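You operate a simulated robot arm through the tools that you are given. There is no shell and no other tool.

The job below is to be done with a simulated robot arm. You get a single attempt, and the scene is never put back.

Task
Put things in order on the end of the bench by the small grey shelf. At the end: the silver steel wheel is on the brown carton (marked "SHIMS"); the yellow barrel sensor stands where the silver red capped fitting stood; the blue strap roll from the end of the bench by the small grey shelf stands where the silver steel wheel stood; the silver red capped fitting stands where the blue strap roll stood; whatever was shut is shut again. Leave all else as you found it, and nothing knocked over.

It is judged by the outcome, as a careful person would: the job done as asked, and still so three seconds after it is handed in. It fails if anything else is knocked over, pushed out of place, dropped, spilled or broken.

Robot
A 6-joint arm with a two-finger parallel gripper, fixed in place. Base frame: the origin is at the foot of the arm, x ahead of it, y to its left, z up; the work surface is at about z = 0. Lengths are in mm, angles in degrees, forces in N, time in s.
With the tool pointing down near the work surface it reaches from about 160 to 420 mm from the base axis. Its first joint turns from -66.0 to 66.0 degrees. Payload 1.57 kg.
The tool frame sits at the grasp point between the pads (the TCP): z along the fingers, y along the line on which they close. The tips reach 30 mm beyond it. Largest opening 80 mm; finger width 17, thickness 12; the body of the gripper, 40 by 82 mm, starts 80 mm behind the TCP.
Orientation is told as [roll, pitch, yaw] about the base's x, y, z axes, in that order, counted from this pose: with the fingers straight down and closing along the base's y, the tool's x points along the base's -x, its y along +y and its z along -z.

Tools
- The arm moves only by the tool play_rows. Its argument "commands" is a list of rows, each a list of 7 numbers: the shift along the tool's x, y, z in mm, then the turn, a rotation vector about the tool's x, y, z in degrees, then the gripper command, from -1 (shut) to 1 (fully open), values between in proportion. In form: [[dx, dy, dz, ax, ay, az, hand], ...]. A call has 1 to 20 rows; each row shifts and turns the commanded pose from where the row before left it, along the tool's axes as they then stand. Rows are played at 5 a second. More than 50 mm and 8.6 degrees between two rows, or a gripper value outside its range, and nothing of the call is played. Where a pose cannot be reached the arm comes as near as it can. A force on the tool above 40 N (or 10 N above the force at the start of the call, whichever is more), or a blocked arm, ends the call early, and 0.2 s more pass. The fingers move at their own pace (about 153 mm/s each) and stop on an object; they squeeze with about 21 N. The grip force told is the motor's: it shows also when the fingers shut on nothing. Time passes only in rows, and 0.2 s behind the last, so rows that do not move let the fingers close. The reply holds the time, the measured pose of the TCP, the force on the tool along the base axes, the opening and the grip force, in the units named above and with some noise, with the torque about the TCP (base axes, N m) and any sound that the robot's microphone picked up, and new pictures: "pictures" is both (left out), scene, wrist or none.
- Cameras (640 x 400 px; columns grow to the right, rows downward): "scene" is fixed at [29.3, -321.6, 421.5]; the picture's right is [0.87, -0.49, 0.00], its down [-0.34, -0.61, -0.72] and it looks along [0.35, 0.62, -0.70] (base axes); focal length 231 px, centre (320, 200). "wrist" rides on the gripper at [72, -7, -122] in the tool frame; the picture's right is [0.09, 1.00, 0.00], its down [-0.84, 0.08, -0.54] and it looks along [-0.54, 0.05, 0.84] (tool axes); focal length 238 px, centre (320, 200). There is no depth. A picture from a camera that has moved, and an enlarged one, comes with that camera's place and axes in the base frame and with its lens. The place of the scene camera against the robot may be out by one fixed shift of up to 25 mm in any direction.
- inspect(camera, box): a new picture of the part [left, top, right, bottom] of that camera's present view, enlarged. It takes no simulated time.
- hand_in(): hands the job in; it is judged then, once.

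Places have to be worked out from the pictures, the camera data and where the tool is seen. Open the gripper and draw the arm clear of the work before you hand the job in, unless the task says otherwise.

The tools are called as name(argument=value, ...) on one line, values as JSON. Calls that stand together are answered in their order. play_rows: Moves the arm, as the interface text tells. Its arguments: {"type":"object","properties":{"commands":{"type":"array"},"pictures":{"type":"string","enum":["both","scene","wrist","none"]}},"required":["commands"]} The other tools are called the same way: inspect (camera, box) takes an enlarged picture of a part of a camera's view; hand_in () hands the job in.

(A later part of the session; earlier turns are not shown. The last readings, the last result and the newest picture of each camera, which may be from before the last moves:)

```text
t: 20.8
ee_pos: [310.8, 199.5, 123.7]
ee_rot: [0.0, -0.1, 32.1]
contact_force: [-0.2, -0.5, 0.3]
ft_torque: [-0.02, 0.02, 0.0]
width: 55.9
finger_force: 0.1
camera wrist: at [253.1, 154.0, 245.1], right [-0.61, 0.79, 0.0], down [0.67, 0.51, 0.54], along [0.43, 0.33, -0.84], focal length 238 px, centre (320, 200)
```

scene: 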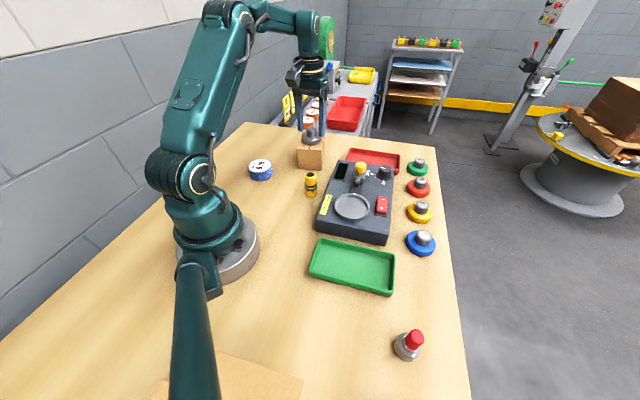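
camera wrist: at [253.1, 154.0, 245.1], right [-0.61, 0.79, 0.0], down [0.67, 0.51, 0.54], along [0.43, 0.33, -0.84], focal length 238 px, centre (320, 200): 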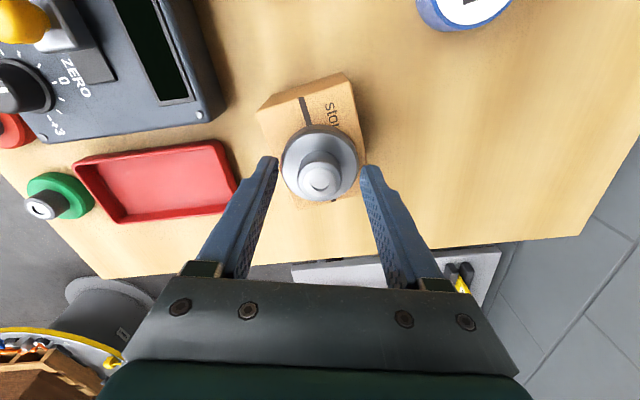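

The wheel now stands on the carton, released. I rise clear, then draw in and swing to above the blue roll for a close look.

play_rows(commands=[[0, 0, -15, 0, 0, 0, 0.4], [0, 0, -15, 0, 0, 0, 0.4], [30, 0, -20, 0, 0, 0, 1], [40, 0, -20, 0, 0, 0, 1], [2.9, 41.5, 0, 0, 0, -8, 1], [2.9, 41.5, 0, 0, 0, -8, 1], [2.9, 41.5, 0, 0, 0, -8, 1], [36, -10, 25, 0, 0, 0, 1], [0, 0, 25, 0, 0, 0, 1], [0, 0, 0, 0, 0, 0, 1]], pictures="both")

inspect(camera="wrist", box=[250, 60, 400, 190])

inspect(camera="scene", box=[240, 110, 350, 190])

```text
t: 23.0
ee_pos: [155.9, 213.0, 142.3]
ee_rot: [0.0, -0.2, 56.1]
contact_force: [0.1, -0.7, -0.3]
ft_torque: [0.01, 0.03, 0.01]
width: 79.9
finger_force: 0.0
out of reach, approached as far as the arm can: row 7
camera wrist: at [121.4, 149.3, 265.1], right [-0.88, 0.48, 0.0], down [0.4, 0.74, 0.54], along [0.26, 0.48, -0.84], focal length 238 px, centre (320, 200)
```

scene: 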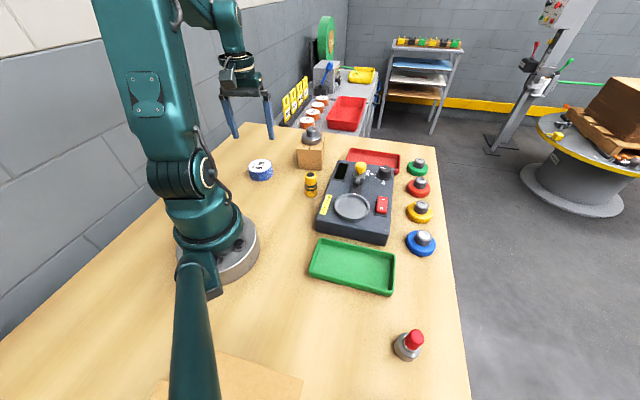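
wrist: 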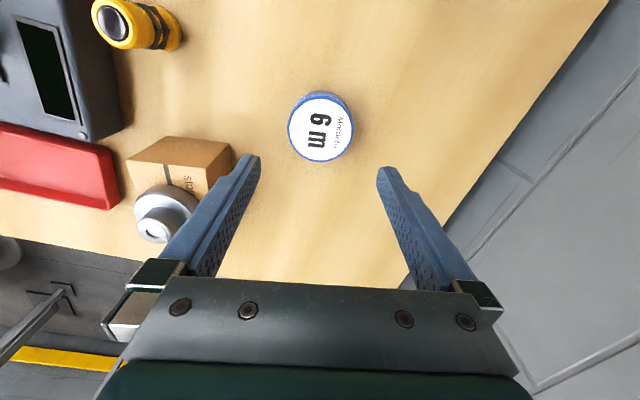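

```text
3.08 times, centred on (325, 125) of wrist
camera zoom: at [121.4, 149.3, 265.1], right [-0.88, 0.48, 0.0], down [0.4, 0.74, 0.54], along [0.26, 0.48, -0.84], focal length 733 px, centre (305, 431)
```

zoom: 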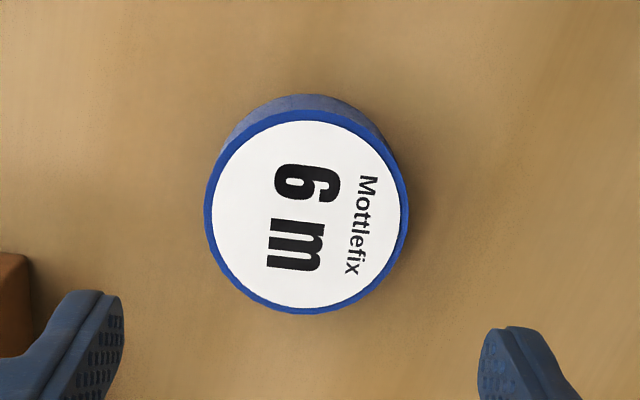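

```text
5.00 times, centred on (295, 150) of scene
camera zoom: at [29.3, -321.6, 421.5], right [0.87, -0.49, 0.0], down [-0.34, -0.61, -0.72], along [0.35, 0.62, -0.7], focal length 1156 px, centre (445, 450)
```

zoom: 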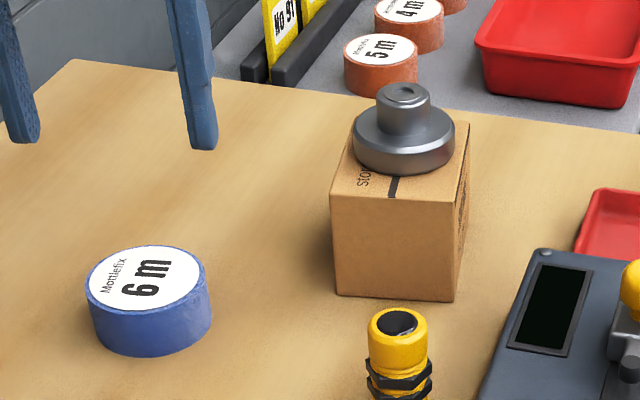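

The wheel stands well on the carton. The roll is about 64 mm across and 33 mm high at about (153, 209); I lower with open fingers on either side of it, first to z ≈ 75 to check.

play_rows(commands=[[4.9, 0.2, 25, 0, 0, 0, 1], [0, 0, 25, 0, 0, 0, 1], [0, 0, 17, 0, 0, 0, 1], [0, 0, 0, 0, 0, 0, 1]], pictures="wrist")

inspect(camera="wrist", box=[230, 90, 410, 230])

```text
t: 24.0
ee_pos: [154.0, 209.0, 76.9]
ee_rot: [-0.1, -0.2, 56.1]
contact_force: [1.0, -0.5, 0.3]
ft_torque: [0.01, 0.02, 0.02]
width: 80.1
finger_force: 0.0
camera wrist: at [119.8, 145.0, 199.2], right [-0.88, 0.48, 0.0], down [0.4, 0.74, 0.54], along [0.26, 0.48, -0.84], focal length 238 px, centre (320, 200)
```

wrist: 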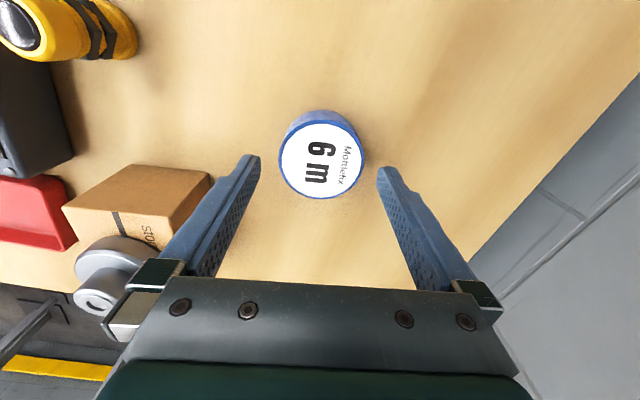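

```text
2.86 times, centred on (320, 160) of wrist
camera zoom: at [119.8, 145.0, 199.2], right [-0.88, 0.48, 0.0], down [0.4, 0.74, 0.54], along [0.26, 0.48, -0.84], focal length 681 px, centre (320, 314)
```

zoom: 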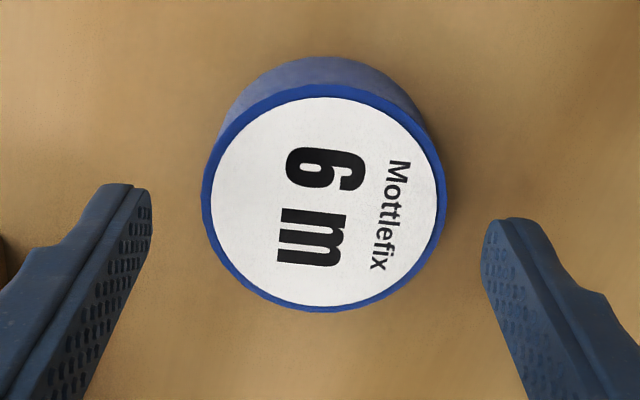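

Aligned within about 1 mm. I lower to TCP z ≈ 35 (tips about 5 mm above the bench) and close on the roll.

play_rows(commands=[[1.2, 0.5, 16, 0, 0, 0, 1], [0, 0, 16, 0, 0, 0, 1], [0, 0, 10, 0, 0, 0, 1], [0, 0, 0, 0, 0, 0, 1], [0, 0, 0, 0, 0, 0, -1], [0, 0, 0, 0, 0, 0, -1], [0, 0, 0, 0, 0, 0, -1]], pictures="wrist")

```text
t: 25.6
ee_pos: [152.8, 207.8, 34.1]
ee_rot: [0.0, -0.1, 56.1]
contact_force: [-0.3, 0.5, 0.2]
ft_torque: [0.02, 0.01, 0.01]
width: 65.0
finger_force: 20.4
camera wrist: at [117.9, 144.1, 156.3], right [-0.88, 0.48, 0.0], down [0.4, 0.74, 0.54], along [0.26, 0.48, -0.84], focal length 238 px, centre (320, 200)
```

wrist: 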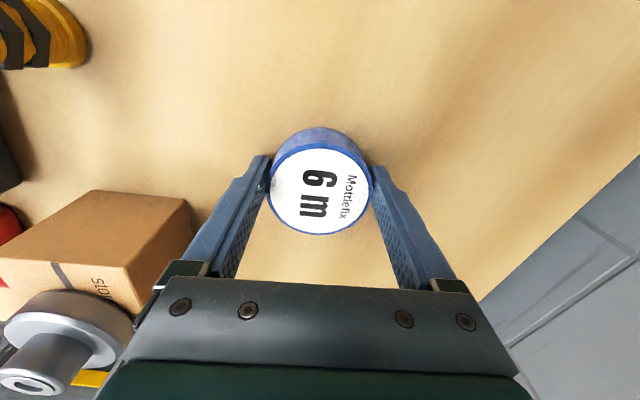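

The roll is gripped (65 mm). I lift it straight up and check it stays.

play_rows(commands=[[0, 0, -10, 0, 0, 0, -1], [0, 0, -25, 0, 0, 0, -1], [0, 0, -40, 0, 0, 0, -1], [0, 0, -40, 0, 0, 0, -1], [0, 0, -40, 0, 0, 0, -1], [0, 0, 0, 0, 0, 0, -1]], pictures="wrist")

```text
t: 27.0
ee_pos: [152.1, 207.4, 187.7]
ee_rot: [-0.2, -0.1, 56.1]
contact_force: [-0.4, 0.1, -1.1]
ft_torque: [-0.04, 0.01, 0.02]
width: 65.1
finger_force: 20.9
camera wrist: at [116.6, 144.3, 310.4], right [-0.88, 0.48, 0.0], down [0.4, 0.74, 0.54], along [0.26, 0.48, -0.84], focal length 238 px, centre (320, 200)
```

wrist: 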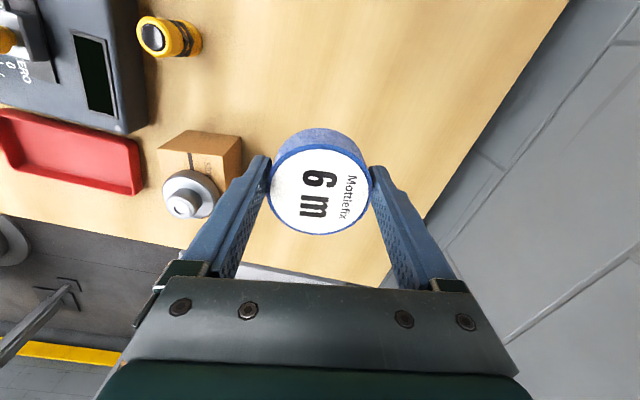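

The roll is held. I swing it right at this height, ending near (254, -200) with the tool yawed about -8° so the fingers will clear both the green tray and the blue wheel.

play_rows(commands=[[2.5, -35.9, 0, 0, 0, 8, -1], [2.5, -35.9, 0, 0, 0, 8, -1], [2.5, -35.9, 0, 0, 0, 8, -1], [2.5, -35.9, 0, 0, 0, 8, -1], [2.5, -35.9, 0, 0, 0, 8, -1], [2.5, -35.9, 0, 0, 0, 8, -1], [2.5, -35.9, 0, 0, 0, 8, -1], [2.5, -35.9, 0, 0, 0, 8, -1], [-5.3, -38.1, 0, 0, 0, 0, -1], [-5.3, -38.1, 0, 0, 0, 0, -1], [-5.3, -38.1, 0, 0, 0, 0, -1], [-5.3, -38.1, 0, 0, 0, 0, -1], [0, 0, 0, 0, 0, 0, -1]], pictures="both")

```text
t: 29.8
ee_pos: [264.5, -194.2, 188.4]
ee_rot: [0.1, -0.1, -7.9]
contact_force: [-0.4, -0.1, -1.4]
ft_torque: [0.0, 0.01, -0.04]
width: 65.2
finger_force: 20.6
camera wrist: at [191.4, -191.1, 310.4], right [0.05, 1.0, 0.0], down [0.84, -0.04, 0.54], along [0.54, -0.02, -0.84], focal length 238 px, centre (320, 200)
```

scene: 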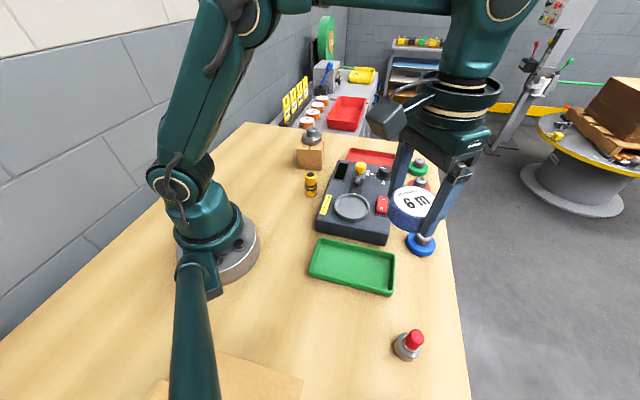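
wrist: 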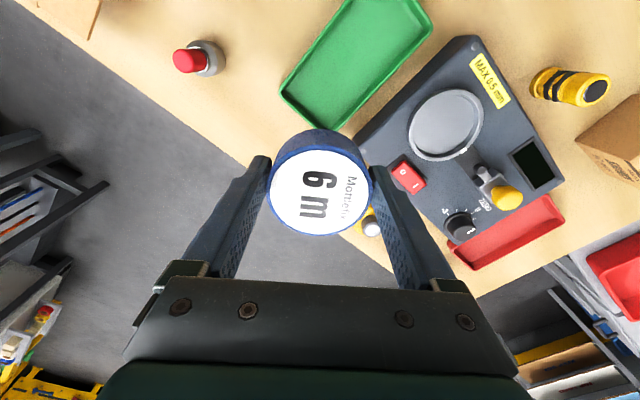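

Next I lower partway and move over the wheel's former place (297, -248.5).

play_rows(commands=[[0, 0, 29, 0, 0, 0, -1], [0, 0, 29, 0, 0, 0, -1], [-13.2, -16.4, 5, 0, 0, 0, -1], [-13.2, -16.4, 10, 0, 0, 0, -1], [-13.2, -16.5, 15, 0, 0, 0, -1], [0, 0, 0, 0, 0, 0, -1]], pictures="both")

```text
t: 31.2
ee_pos: [296.0, -249.8, 99.4]
ee_rot: [0.0, -0.2, -8.0]
contact_force: [0.5, -0.1, -1.1]
ft_torque: [-0.02, 0.01, -0.03]
width: 65.1
finger_force: 20.8
camera wrist: at [222.3, -246.6, 220.9], right [0.05, 1.0, 0.0], down [0.84, -0.04, 0.54], along [0.54, -0.02, -0.84], focal length 238 px, centre (320, 200)
```

scene: 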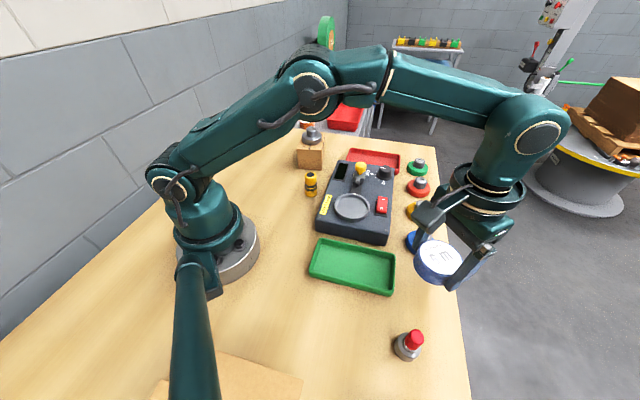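
wrist: 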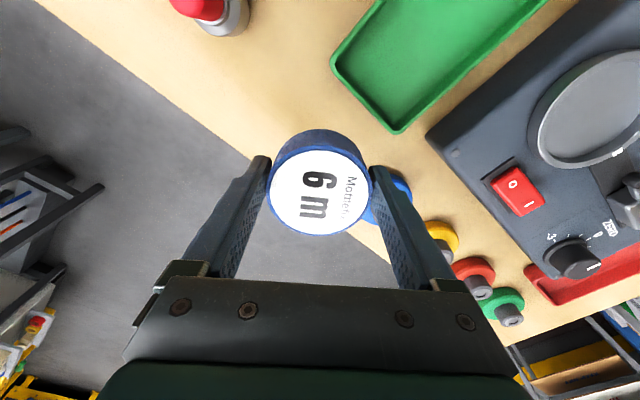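

Clearance looks fine to the blue wheel and tray. I lower the roll to just above the bench.

play_rows(commands=[[-0.8, 1.2, 25, 0, 0, 0, -1], [0, 0, 20, 0, 0, 0, -1], [0, 0, 12, 0, 0, 0, -1], [0, 0, 4, 0, 0, 0, -1], [0, 0, 0, 0, 0, 0, -1]], pictures="both")

inspect(camera="scene", box=[380, 210, 490, 310])

```text
t: 32.4
ee_pos: [297.8, -248.5, 39.9]
ee_rot: [0.2, -0.1, -7.9]
contact_force: [-0.3, -0.1, -0.9]
ft_torque: [-0.02, -0.03, -0.01]
width: 65.0
finger_force: 20.9
camera wrist: at [225.3, -245.7, 162.7], right [0.05, 1.0, 0.0], down [0.84, -0.04, 0.54], along [0.54, -0.02, -0.84], focal length 238 px, centre (320, 200)
```

scene: 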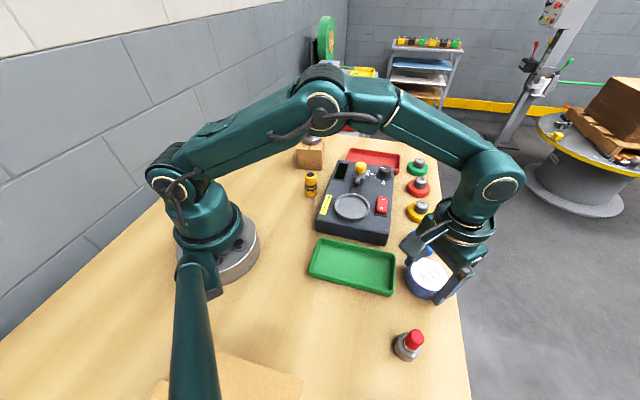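
wrist: 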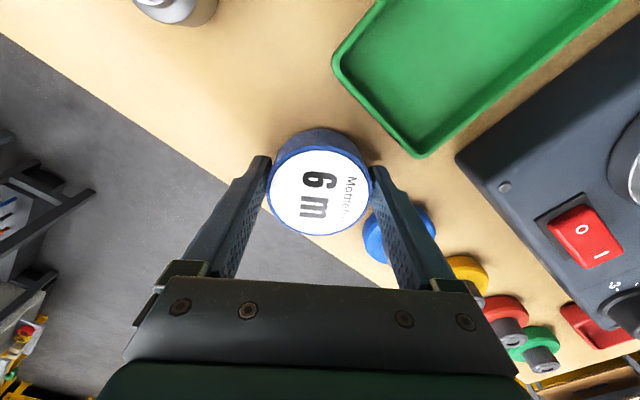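

```text
4.00 times, centred on (435, 260) of scene
camera zoom: at [29.3, -321.6, 421.5], right [0.87, -0.49, 0.0], down [-0.34, -0.61, -0.72], along [0.35, 0.62, -0.7], focal length 925 px, centre (-140, -40)
```

zoom: 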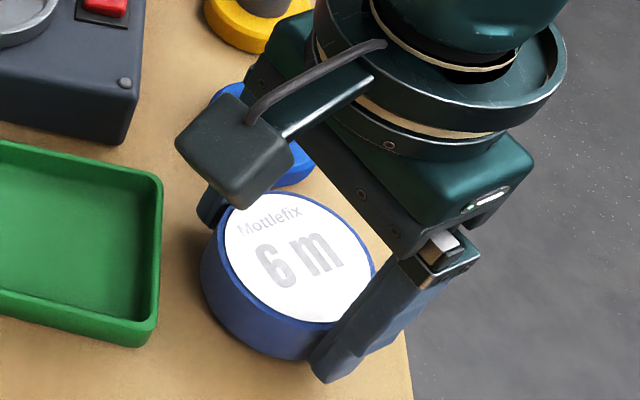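

All clear. I lower in small steps to touch.

play_rows(commands=[[0, 0, 3, 0, 0, 0, -1], [0, 0, 1.5, 0, 0, 0, -1], [0, 0, 0.5, 0, 0, 0, -1], [0, 0, 0, 0, 0, 0, -1]], pictures="none")

```text
t: 33.4
ee_pos: [299.3, -248.7, 34.3]
ee_rot: [0.1, -0.1, -8.0]
contact_force: [-0.1, 0.0, -1.2]
ft_torque: [0.04, 0.02, 0.04]
width: 64.9
finger_force: 21.0
```

Still the full weight hanging; I go down by another 0.8 mm and check.

play_rows(commands=[[0, 0, 0.5, 0, 0, 0, -1], [0, 0, 0.4, 0, 0, 0, -1], [0, 0, 0, 0, 0, 0, -1]], pictures="none")

```text
t: 34.2
ee_pos: [297.8, -247.6, 33.4]
ee_rot: [0.0, 0.0, -7.9]
contact_force: [-4.5, 0.8, 8.4]
ft_torque: [-0.05, -0.02, 0.0]
width: 65.1
finger_force: 21.1
```

Touch confirmed (8 N). I ease up 0.4 mm and open the fingers to about 76 mm.

play_rows(commands=[[0, 0, -0.4, 0, 0, 0, -1], [0, 0, 0, 0, 0, 0, -1], [0, 0, 0, 0, 0, 0, 0.85], [0, 0, 0, 0, 0, 0, 0.85], [0, 0, 0, 0, 0, 0, 0.85]], pictures="wrist")

inspect(camera="wrist", box=[230, 90, 420, 250])

```text
t: 35.4
ee_pos: [298.1, -247.7, 33.3]
ee_rot: [0.1, -0.1, -7.9]
contact_force: [0.3, -0.4, 0.5]
ft_torque: [0.0, -0.04, -0.01]
width: 73.7
finger_force: 0.1
camera wrist: at [226.3, -245.1, 156.2], right [0.05, 1.0, 0.0], down [0.84, -0.04, 0.54], along [0.54, -0.02, -0.84], focal length 238 px, centre (320, 200)
```

wrist: 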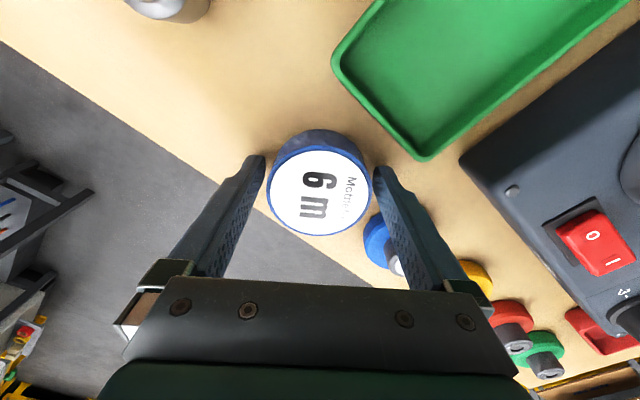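

```text
2.50 times, centred on (325, 170) of wrist
camera zoom: at [226.3, -245.1, 156.2], right [0.05, 1.0, 0.0], down [0.84, -0.04, 0.54], along [0.54, -0.02, -0.84], focal length 596 px, centre (308, 275)
```

zoom: 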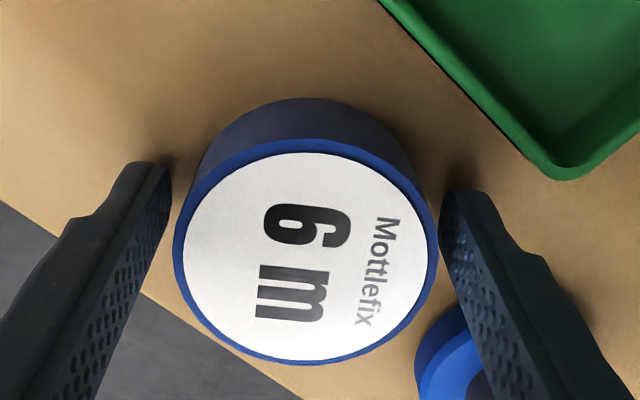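

The roll stands free in the wheel's place. I rise straight up, then move over toward the red-capped fitting for a close look.

play_rows(commands=[[0, 0, -12, 0, 0, 0, 0.85], [0, 0, -25, 0, 0, 0, 0.85], [0, 0, -28, 0, 0, 0, 0.85], [26.1, 6.5, -20, 0, 0, 0, 1], [13.2, -11.7, -4, 0, 0, 8.35, 1], [11.4, -13.5, -4, 0, 0, 8.35, 1], [9.3, -15, -4, 0, 0, 8.35, 1], [7, -16.2, -4, 0, 0, 8.35, 1], [4.6, -17, -4, 0, 0, 8.35, 1], [2.1, -17.5, -4, 0, 0, 8.35, 1], [0, 0, 0, 0, 0, 0, 1]], pictures="both")

inspect(camera="wrist", box=[240, 80, 420, 220])

inspect(camera="scene", box=[370, 210, 480, 310])

```text
t: 37.8
ee_pos: [184.1, -296.5, 140.9]
ee_rot: [0.1, 0.0, -58.1]
contact_force: [0.2, 0.1, 0.3]
ft_torque: [0.01, -0.03, 0.01]
width: 80.1
finger_force: 0.0
camera wrist: at [140.3, -239.5, 264.6], right [0.8, 0.6, 0.0], down [0.51, -0.67, 0.54], along [0.33, -0.43, -0.84], focal length 238 px, centre (320, 200)
```

scene: 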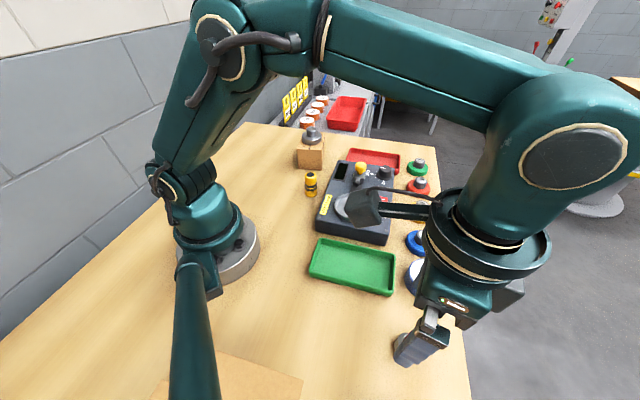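
wrist: 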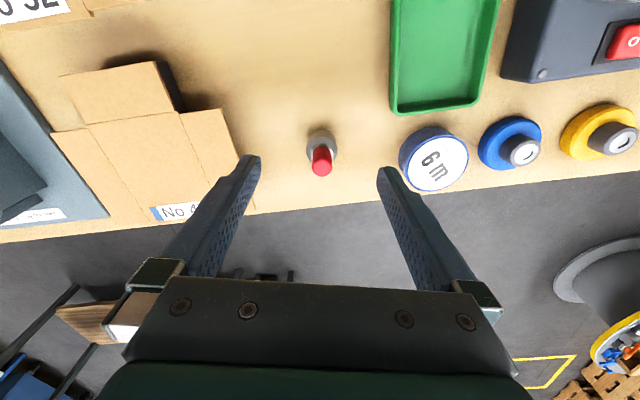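

```text
2.86 times, centred on (330, 150) of wrist
camera zoom: at [140.3, -239.5, 264.6], right [0.8, 0.6, 0.0], down [0.51, -0.67, 0.54], along [0.33, -0.43, -0.84], focal length 681 px, centre (291, 343)
```

zoom: 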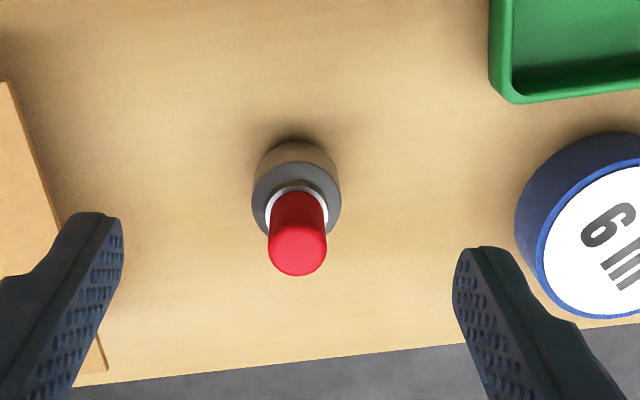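

```text
4.00 times, centred on (425, 260) of scene
camera zoom: at [29.3, -321.6, 421.5], right [0.87, -0.49, 0.0], down [-0.34, -0.61, -0.72], along [0.35, 0.62, -0.7], focal length 925 px, centre (-100, -40)
```

zoom: 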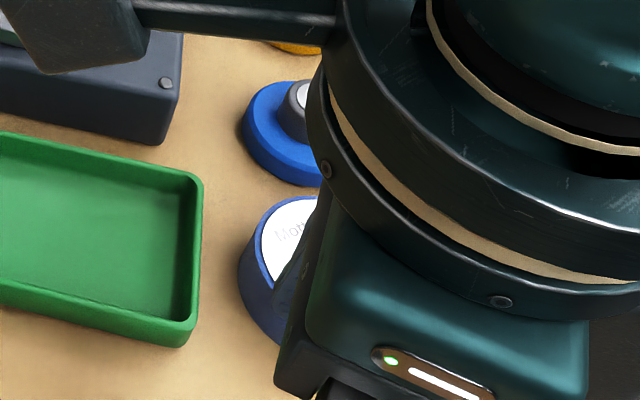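

The roll stands cleanly in the wheel's place. The fitting is at about (198, -313.5), body about 34 mm across, top at z ≈ 62; I move over it at z ≈ 110 with fingers at about 64 mm and check.

play_rows(commands=[[0, 0, 15, 0, 0, 0, 0.6], [-10.8, 1.2, 8, 0, 0, 0, 0.6], [-10.8, 1.3, 8, 0, 0, 0, 0.6], [0, 0, 0, 0, 0, 0, 0.6]], pictures="wrist")

inspect(camera="wrist", box=[240, 80, 400, 220])

```text
t: 38.8
ee_pos: [198.6, -315.2, 113.3]
ee_rot: [0.0, 0.0, -58.1]
contact_force: [0.4, 0.0, -1.0]
ft_torque: [0.02, -0.02, 0.02]
width: 64.0
finger_force: 0.1
camera wrist: at [154.1, -257.1, 235.7], right [0.8, 0.61, 0.0], down [0.51, -0.67, 0.54], along [0.33, -0.43, -0.84], focal length 238 px, centre (320, 200)
```

wrist: 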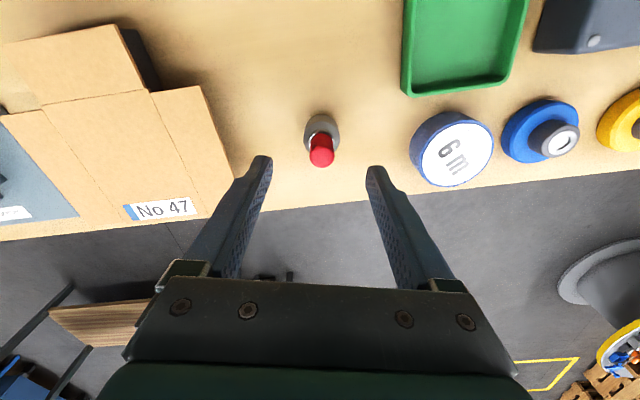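

```text
2.86 times, centred on (320, 150) of wrist
camera zoom: at [154.1, -257.1, 235.7], right [0.8, 0.61, 0.0], down [0.51, -0.67, 0.54], along [0.33, -0.43, -0.84], focal length 681 px, centre (320, 343)
```

zoom: 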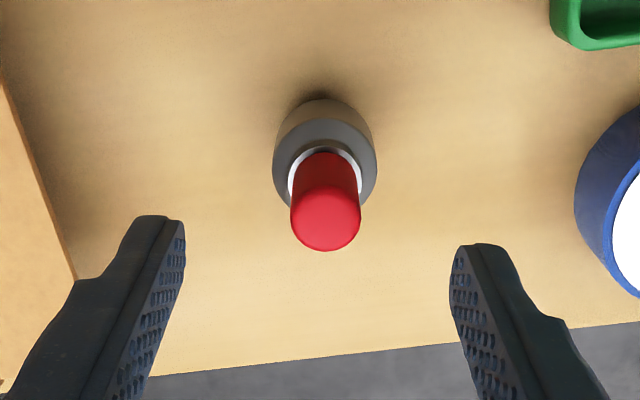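

The fitting's axis is at about (198, -312.7). I centre on it and lower around the body (tips about 5 mm above the bench), then close.

play_rows(commands=[[2.4, 0.9, 20, 0, 0, 0, 0.6], [0, 0, 22, 0, 0, 0, 0.6], [0, 0, 22, 0, 0, 0, 0.6], [0, 0, 14, 0, 0, 0, 0.6], [0, 0, 0, 0, 0, 0, 0.6]], pictures="wrist")

inspect(camera="wrist", box=[240, 80, 400, 260])

```text
t: 40.0
ee_pos: [197.5, -310.8, 35.2]
ee_rot: [0.1, 0.0, -57.9]
contact_force: [0.7, 0.1, 0.4]
ft_torque: [0.03, -0.01, 0.0]
width: 63.9
finger_force: 0.1
camera wrist: at [153.8, -254.1, 157.8], right [0.8, 0.61, 0.0], down [0.51, -0.67, 0.54], along [0.33, -0.43, -0.84], focal length 238 px, centre (320, 200)
```

wrist: 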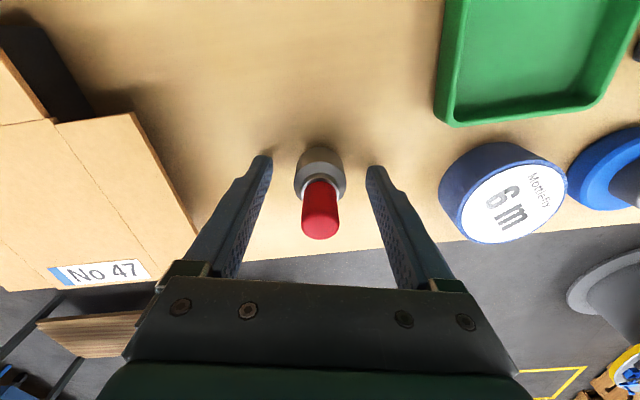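

```text
2.22 times, centred on (320, 170) of wrist
camera zoom: at [153.8, -254.1, 157.8], right [0.8, 0.61, 0.0], down [0.51, -0.67, 0.54], along [0.33, -0.43, -0.84], focal length 530 px, centre (320, 267)
```

zoom: 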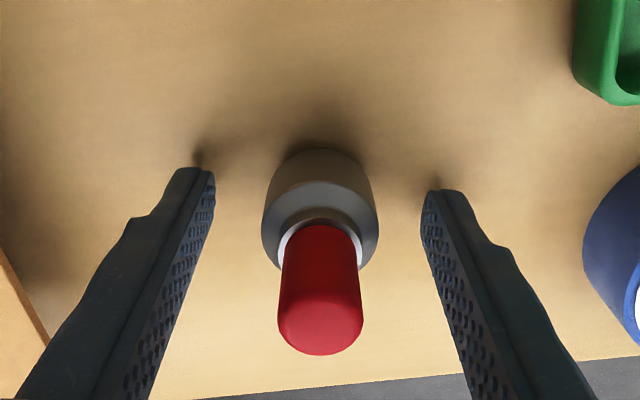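

Well centred. I shift 1.8 mm outward and close on the body.

play_rows(commands=[[-1.8, 0, 0, 0, 0, 0, 0.6], [0, 0, 0, 0, 0, 0, -1], [0, 0, 0, 0, 0, 0, -1], [0, 0, 0, 0, 0, 0, -1], [0, 0, 0, 0, 0, 0, -1]], pictures="wrist")

```text
t: 41.2
ee_pos: [199.6, -313.2, 34.0]
ee_rot: [0.1, -0.1, -57.9]
contact_force: [-0.3, -0.6, 1.3]
ft_torque: [-0.03, 0.06, 0.0]
width: 32.0
finger_force: 20.7
camera wrist: at [155.1, -255.5, 157.2], right [0.8, 0.61, 0.0], down [0.51, -0.67, 0.54], along [0.33, -0.43, -0.84], focal length 238 px, centre (320, 200)
```

wrist: 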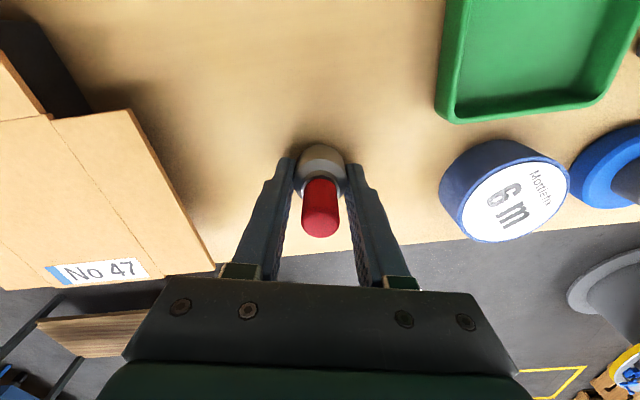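

The fitting is gripped (32 mm). I lift, drawing inward, and check.

play_rows(commands=[[0, 0, -10, 0, 0, 0, -1], [0, 0, -25, 0, 0, 0, -1], [0, 0, -30, 0, 0, 0, -1], [15, 0, -30, 0, 0, 0, -1], [20, 0, -30, 0, 0, 0, -1], [30, 0, -30, 0, 0, 0, -1], [24, 0, 0, 0, 0, 0, -1], [24, 0, 0, 0, 0, 0, -1], [0, 0, 0, 0, 0, 0, -1]], pictures="both")

```text
t: 43.2
ee_pos: [139.2, -220.4, 185.6]
ee_rot: [0.1, 0.1, -58.0]
contact_force: [-0.4, 0.5, -0.9]
ft_torque: [0.01, 0.0, 0.01]
width: 32.3
finger_force: 20.7
camera wrist: at [96.4, -162.3, 309.0], right [0.8, 0.61, 0.0], down [0.51, -0.67, 0.54], along [0.33, -0.43, -0.84], focal length 238 px, centre (320, 200)
```

scene: 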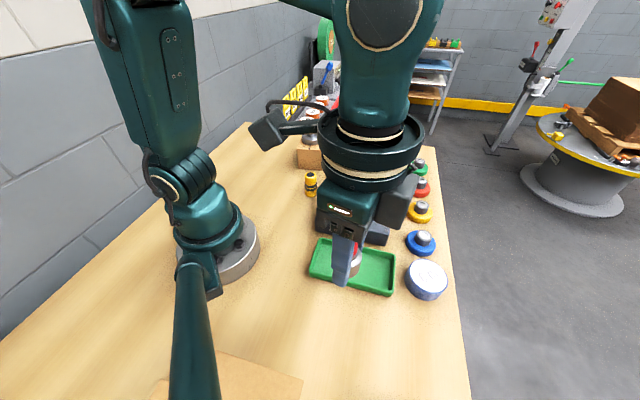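
wrist: 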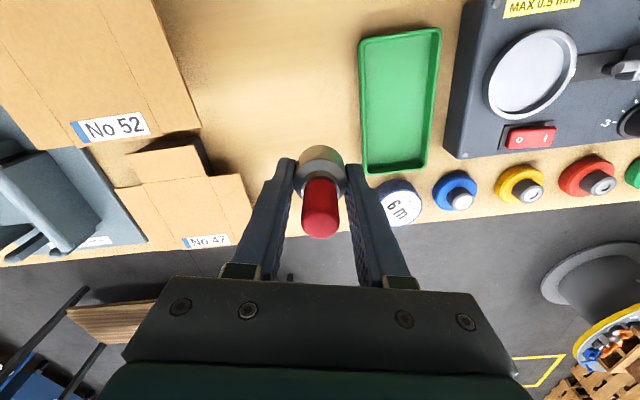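

The fitting is held firmly (light). I swing it over to the roll's former place.

play_rows(commands=[[2.5, 36.2, 0, 0, 0, -8, -1], [2.5, 36.2, 0, 0, 0, -8, -1], [2.5, 36.2, 0, 0, 0, -8, -1], [2.5, 36.2, 0, 0, 0, -8, -1], [2.5, 36.2, 0, 0, 0, -8, -1], [2.5, 36.2, 0, 0, 0, -8, -1], [2.5, 36.2, 0, 0, 0, -8, -1], [2.5, 36.2, 0, 0, 0, -8, -1], [2.5, 36.2, 0, 0, 0, -8, -1], [2.5, 36.2, 0, 0, 0, -8, -1], [2.5, 36.2, 0, 0, 0, -8, -1], [2.5, 36.2, 0, 0, 0, -8, -1], [2.5, 36.2, 0, 0, 0, -8, -1], [2.5, 36.2, 0, 0, 0, -8, -1], [0, 0, 0, 0, 0, 0, -1]], pictures="both")

```text
t: 46.4
ee_pos: [155.9, 215.7, 187.5]
ee_rot: [-0.1, -0.1, 54.1]
contact_force: [-0.3, 0.4, -2.0]
ft_torque: [-0.02, 0.01, -0.03]
width: 32.0
finger_force: 21.0
camera wrist: at [119.1, 153.0, 310.6], right [-0.86, 0.51, 0.0], down [0.43, 0.72, 0.54], along [0.28, 0.47, -0.84], focal length 238 px, centre (320, 200)
```

scene: 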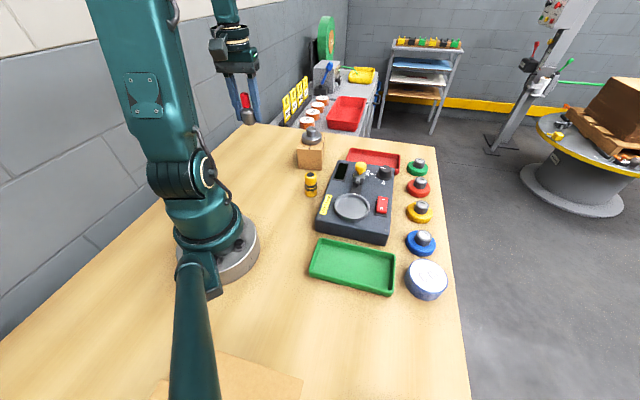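
wrist: 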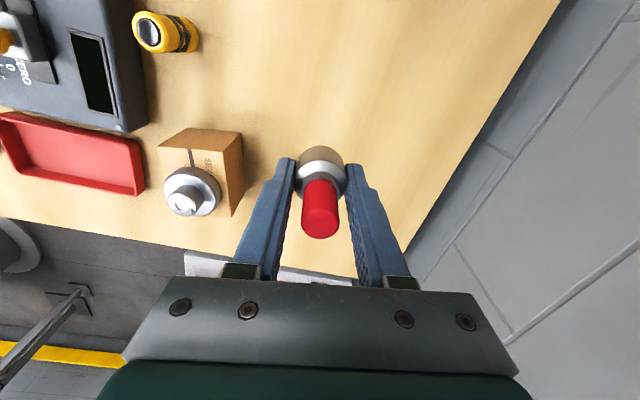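

I correct to (153, 208) and lower to just above the bench.

play_rows(commands=[[7.9, -2.2, 40, 0, 0, 0, -1], [0, 0, 40, 0, 0, 0, -1], [0, 0, 35, 0, 0, 0, -1], [0, 0, 20, 0, 0, 0, -1], [0, 0, 10, 0, 0, 0, -1], [0, 0, 3, 0, 0, 0, -1], [0, 0, 0, 0, 0, 0, -1]], pictures="both")

```text
t: 48.0
ee_pos: [152.1, 206.6, 40.6]
ee_rot: [-0.2, 0.0, 54.1]
contact_force: [0.6, 0.0, -0.3]
ft_torque: [0.02, 0.0, 0.0]
width: 32.2
finger_force: 21.2
camera wrist: at [114.5, 143.5, 163.5], right [-0.86, 0.51, 0.0], down [0.43, 0.72, 0.54], along [0.28, 0.47, -0.84], focal length 238 px, centre (320, 200)
```

scene: 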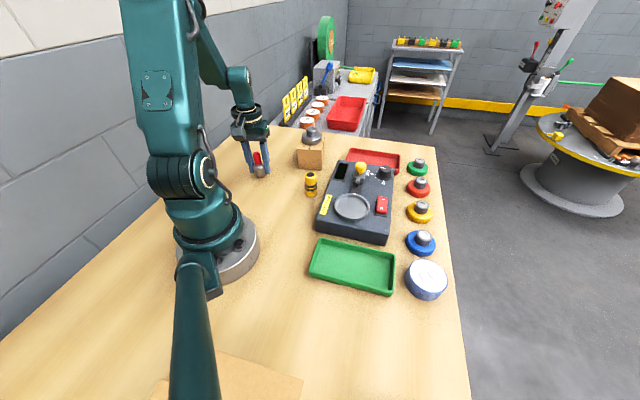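
wrist: 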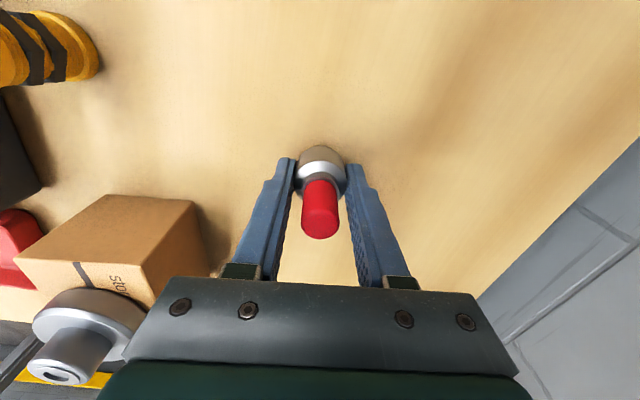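

Position good. I lower in small steps until it touches (expected near z ≈ 34).

play_rows(commands=[[-0.8, 0, 3, 0, 0, 0, -1], [0, 0, 1.5, 0, 0, 0, -1], [0, 0, 0.7, 0, 0, 0, -1], [0, 0, 0, 0, 0, 0, -1]], pictures="none")

```text
t: 49.0
ee_pos: [152.3, 205.7, 35.6]
ee_rot: [-0.1, -0.1, 54.0]
contact_force: [0.7, 0.9, -0.3]
ft_torque: [0.01, 0.0, -0.02]
width: 32.2
finger_force: 21.4
```

play_rows(commands=[[0, 0, 0.6, 0, 0, 0, -1], [0, 0, 0.5, 0, 0, 0, -1], [0, 0, 0, 0, 0, 0, -1]], pictures="none")

```text
t: 49.8
ee_pos: [151.9, 207.6, 35.0]
ee_rot: [0.0, -0.1, 54.0]
contact_force: [-0.3, -0.5, -0.9]
ft_torque: [0.0, 0.01, 0.01]
width: 32.1
finger_force: 21.3
```

No contact yet; I continue down in half-millimetre steps.

play_rows(commands=[[0, 0, 0.5, 0, 0, 0, -1], [0, 0, 0.5, 0, 0, 0, -1], [0, 0, 0, 0, 0, 0, -1]], pictures="none")

```text
t: 50.6
ee_pos: [152.2, 207.2, 34.2]
ee_rot: [-0.1, -0.3, 53.9]
contact_force: [-5.8, -1.0, 13.9]
ft_torque: [0.0, 0.18, 0.03]
width: 32.2
finger_force: 21.0
```

Touch (14 N). I ease up about 0.7 mm, then open.

play_rows(commands=[[0, 0, -0.7, 0, 0, 0, -1], [0, 0, 0, 0, 0, 0, -1], [0, 0, 0, 0, 0, 0, 0.2], [0, 0, 0, 0, 0, 0, 0.5], [0, 0, 0, 0, 0, 0, 0.5]], pictures="wrist")

```text
t: 51.8
ee_pos: [153.1, 206.4, 34.1]
ee_rot: [-0.1, -0.1, 53.9]
contact_force: [0.3, 0.7, 0.4]
ft_torque: [0.02, -0.03, 0.02]
width: 60.1
finger_force: 0.1
camera wrist: at [115.9, 144.6, 156.2], right [-0.86, 0.51, 0.0], down [0.43, 0.72, 0.54], along [0.28, 0.47, -0.84], focal length 238 px, centre (320, 200)
```

wrist: 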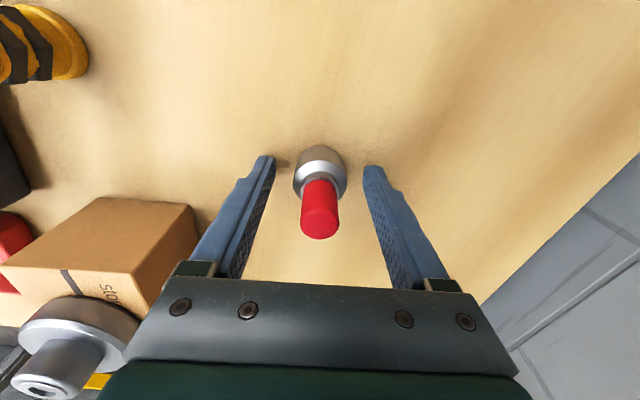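

The fitting stands free in the roll's place. I rise straight up, then travel to above the yellow sensor while turning the tool so the fingers will close parallel to the console's edge.

play_rows(commands=[[0, 0, -30, 0, 0, 0, 0.5], [0, 0, -40, 0, 0, 0, 0.5], [0, 0, -45, 0, 0, 0, 0.6], [0, 0, -20, 0, 0, 0, 0.6], [5.8, -12.1, 0, 0, 0, 8.25, 0.6], [4, -12.8, 0, 0, 0, 8.25, 0.6], [2.1, -13.3, 0, 0, 0, 8.25, 0.6], [0.2, -13.4, 0, 0, 0, 8.25, 0.6], [-1.7, -13.3, 0, 0, 0, 8.25, 0.6], [-3.6, -12.9, 0, 0, 0, 8.25, 0.6], [-5.4, -12.3, 0, 0, 0, 8.25, 0.6], [-7.2, -11.4, 0, 0, 0, 8.25, 0.6], [-8.7, -10.2, 0, 0, 0, 8.25, 0.6], [-10.1, -8.9, 0, 0, 0, 8.25, 0.6], [-11.2, -7.3, 0, 0, 0, 8.25, 0.6], [-12.2, -5.6, 0, 0, 0, 8.25, 0.6], [0, 0, 0, 0, 0, 0, 0.6]], pictures="both")

inspect(camera="wrist", box=[240, 60, 400, 200])

inspect(camera="scene", box=[240, 130, 330, 200])

```text
t: 55.4
ee_pos: [228.7, 65.6, 168.4]
ee_rot: [0.2, -0.1, -45.1]
contact_force: [0.8, -0.6, 0.7]
ft_torque: [-0.01, 0.0, 0.01]
width: 64.1
finger_force: 0.0
camera wrist: at [172.8, 110.6, 292.1], right [0.64, 0.77, 0.0], down [0.64, -0.54, 0.54], along [0.42, -0.35, -0.84], focal length 238 px, centre (320, 200)
```

scene: 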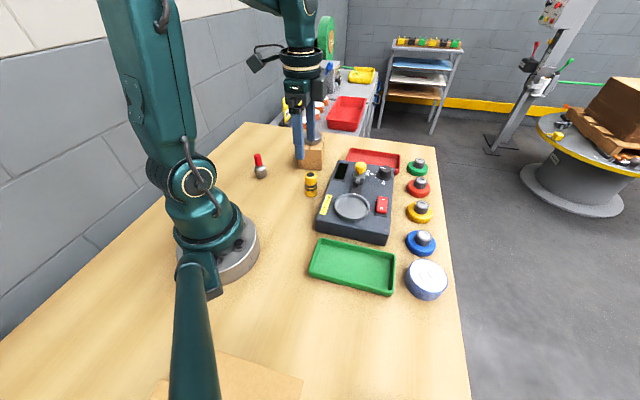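
wrist: 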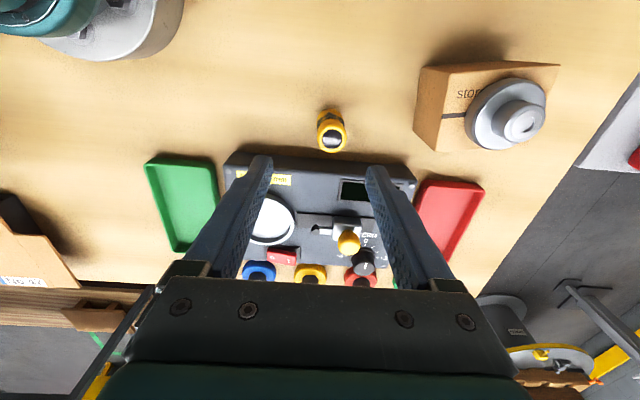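

```text
2.86 times, centred on (320, 130) of wrist
camera zoom: at [172.8, 110.6, 292.1], right [0.64, 0.77, 0.0], down [0.64, -0.54, 0.54], along [0.42, -0.35, -0.84], focal length 681 px, centre (320, 400)
```

zoom: 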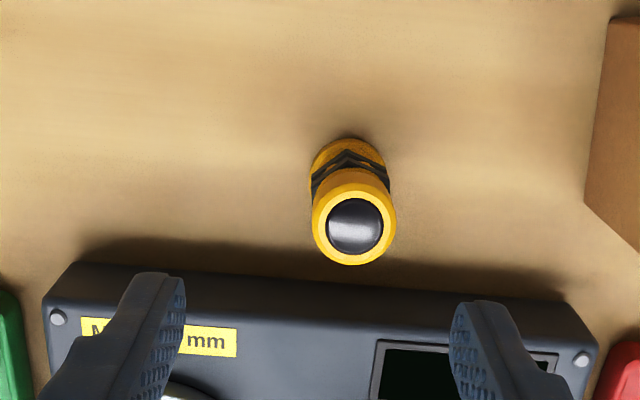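

```text
5.71 times, centred on (285, 165) of scene
camera zoom: at [29.3, -321.6, 421.5], right [0.87, -0.49, 0.0], down [-0.34, -0.61, -0.72], along [0.35, 0.62, -0.7], focal length 1322 px, centre (520, 400)
```

zoom: 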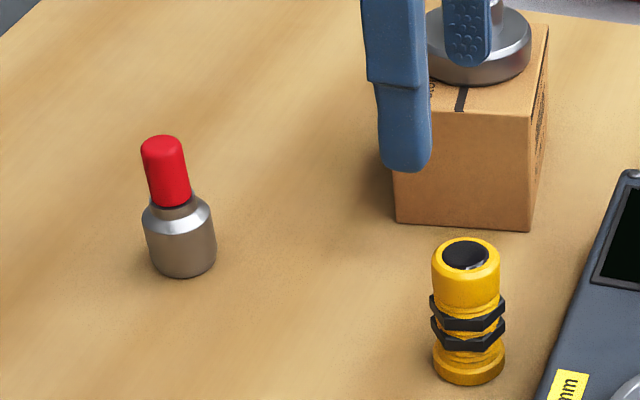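

The fitting stands upright at the roll's old place. The sensor is at about (239, 71.3), 65 mm tall, with its smooth upper barrel about 29 mm wide above z ≈ 43; I move over it at z ≈ 105.

play_rows(commands=[[-3.2, 11.3, 20, 0, 0, 0, 0.4], [0, 0, 25, 0, 0, 0, 0.4], [0, 0, 18, 0, 0, 0, 0.4], [0, 0, 0, 0, 0, 0, 0.4]], pictures="both")

inspect(camera="wrist", box=[240, 80, 400, 220])

inspect(camera="scene", box=[280, 140, 350, 210])

```text
t: 56.4
ee_pos: [238.7, 71.7, 107.6]
ee_rot: [0.1, -0.2, -45.0]
contact_force: [0.2, -0.6, 0.5]
ft_torque: [-0.02, -0.02, 0.01]
width: 55.8
finger_force: 0.1
camera wrist: at [182.9, 117.4, 229.8], right [0.64, 0.77, 0.0], down [0.65, -0.54, 0.54], along [0.42, -0.35, -0.84], focal length 238 px, centre (320, 200)
```

scene: 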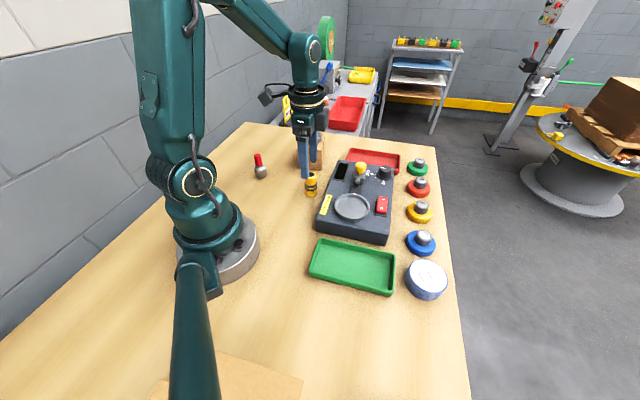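
wrist: 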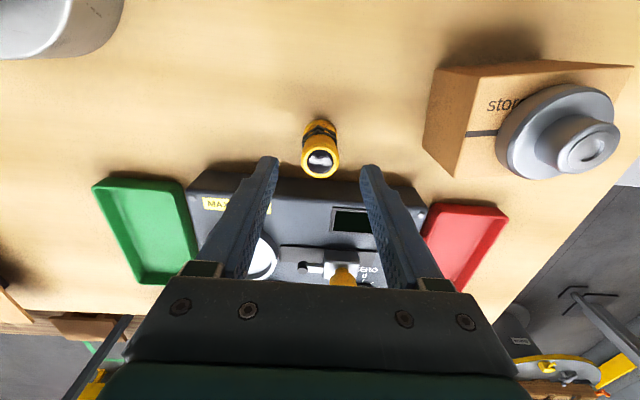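

```text
2.86 times, centred on (320, 150) of wrist
camera zoom: at [182.9, 117.4, 229.8], right [0.64, 0.77, 0.0], down [0.65, -0.54, 0.54], along [0.42, -0.35, -0.84], focal length 681 px, centre (320, 343)
```

zoom: 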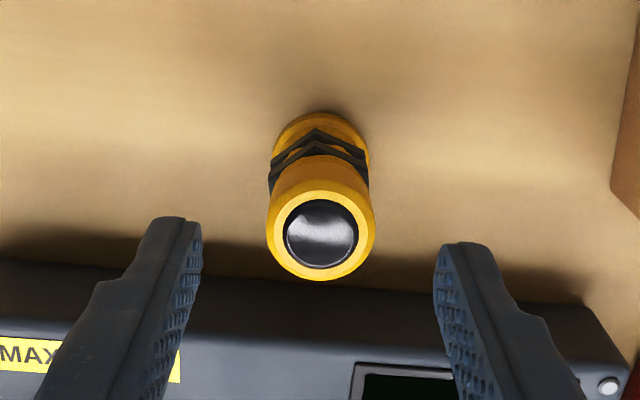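

```text
5.71 times, centred on (315, 175) of scene
camera zoom: at [29.3, -321.6, 421.5], right [0.87, -0.49, 0.0], down [-0.34, -0.61, -0.72], along [0.35, 0.62, -0.7], focal length 1322 px, centre (349, 343)
```

zoom: 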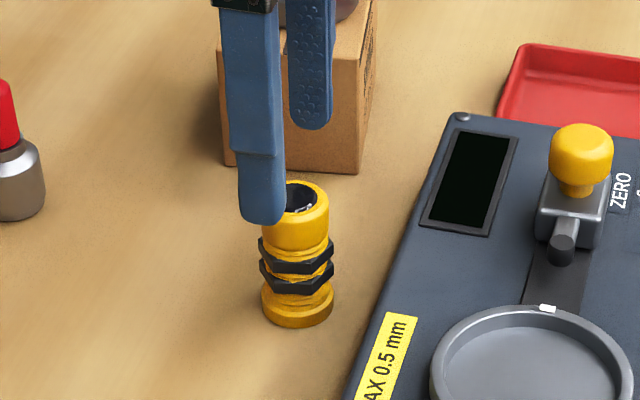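

Centred. I lower to TCP z ≈ 73 so the pads take the smooth upper barrel, and close.

play_rows(commands=[[0, 0, 15, 0, 0, 0, 0.4], [0, 0, 12, 0, 0, 0, 0.4], [0, 0, 7.5, 0, 0, 0, 0.4], [0, 0, 0, 0, 0, 0, 0.4], [0, 0, 0, 0, 0, 0, -1], [0, 0, 0, 0, 0, 0, -1], [0, 0, 0, 0, 0, 0, -1]], pictures="both")

inspect(camera="scene", box=[280, 140, 350, 210])

```text
t: 58.0
ee_pos: [238.0, 70.0, 73.2]
ee_rot: [0.0, -0.1, -44.9]
contact_force: [0.5, 0.3, 0.3]
ft_torque: [0.03, 0.0, 0.02]
width: 28.8
finger_force: 21.1
camera wrist: at [183.3, 116.4, 195.2], right [0.64, 0.77, 0.0], down [0.65, -0.54, 0.54], along [0.42, -0.35, -0.84], focal length 238 px, centre (320, 200)
```

scene: 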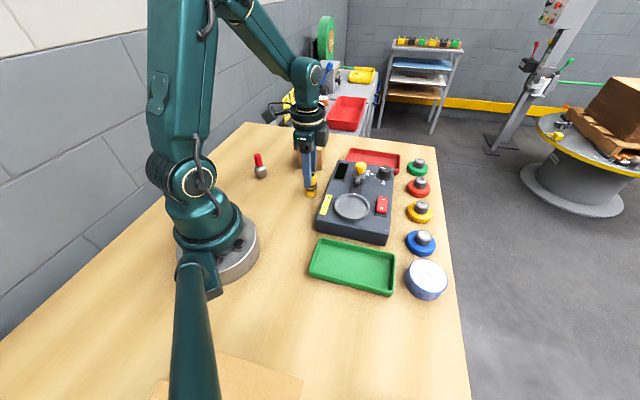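
wrist: 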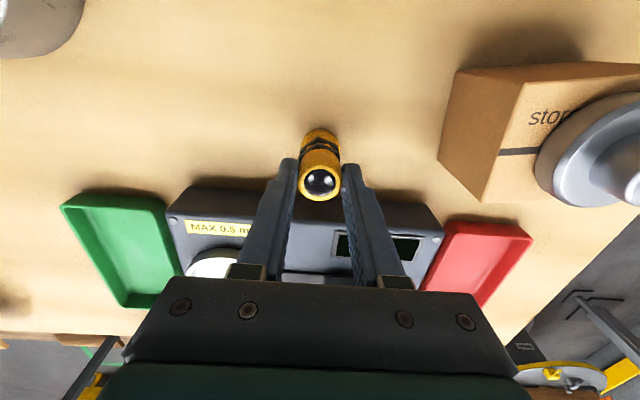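

```text
5.71 times, centred on (315, 175) of scene
camera zoom: at [29.3, -321.6, 421.5], right [0.87, -0.49, 0.0], down [-0.34, -0.61, -0.72], along [0.35, 0.62, -0.7], focal length 1322 px, centre (349, 343)
```

zoom: 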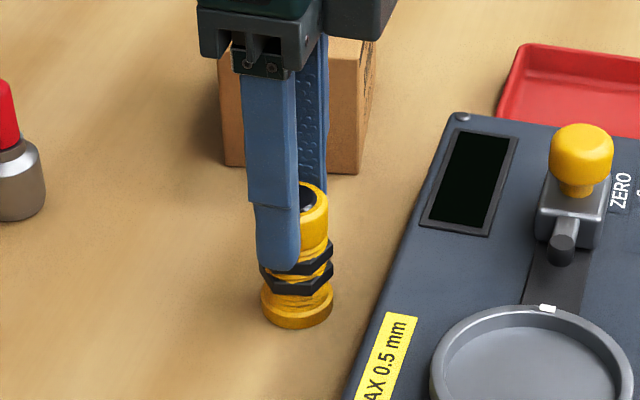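

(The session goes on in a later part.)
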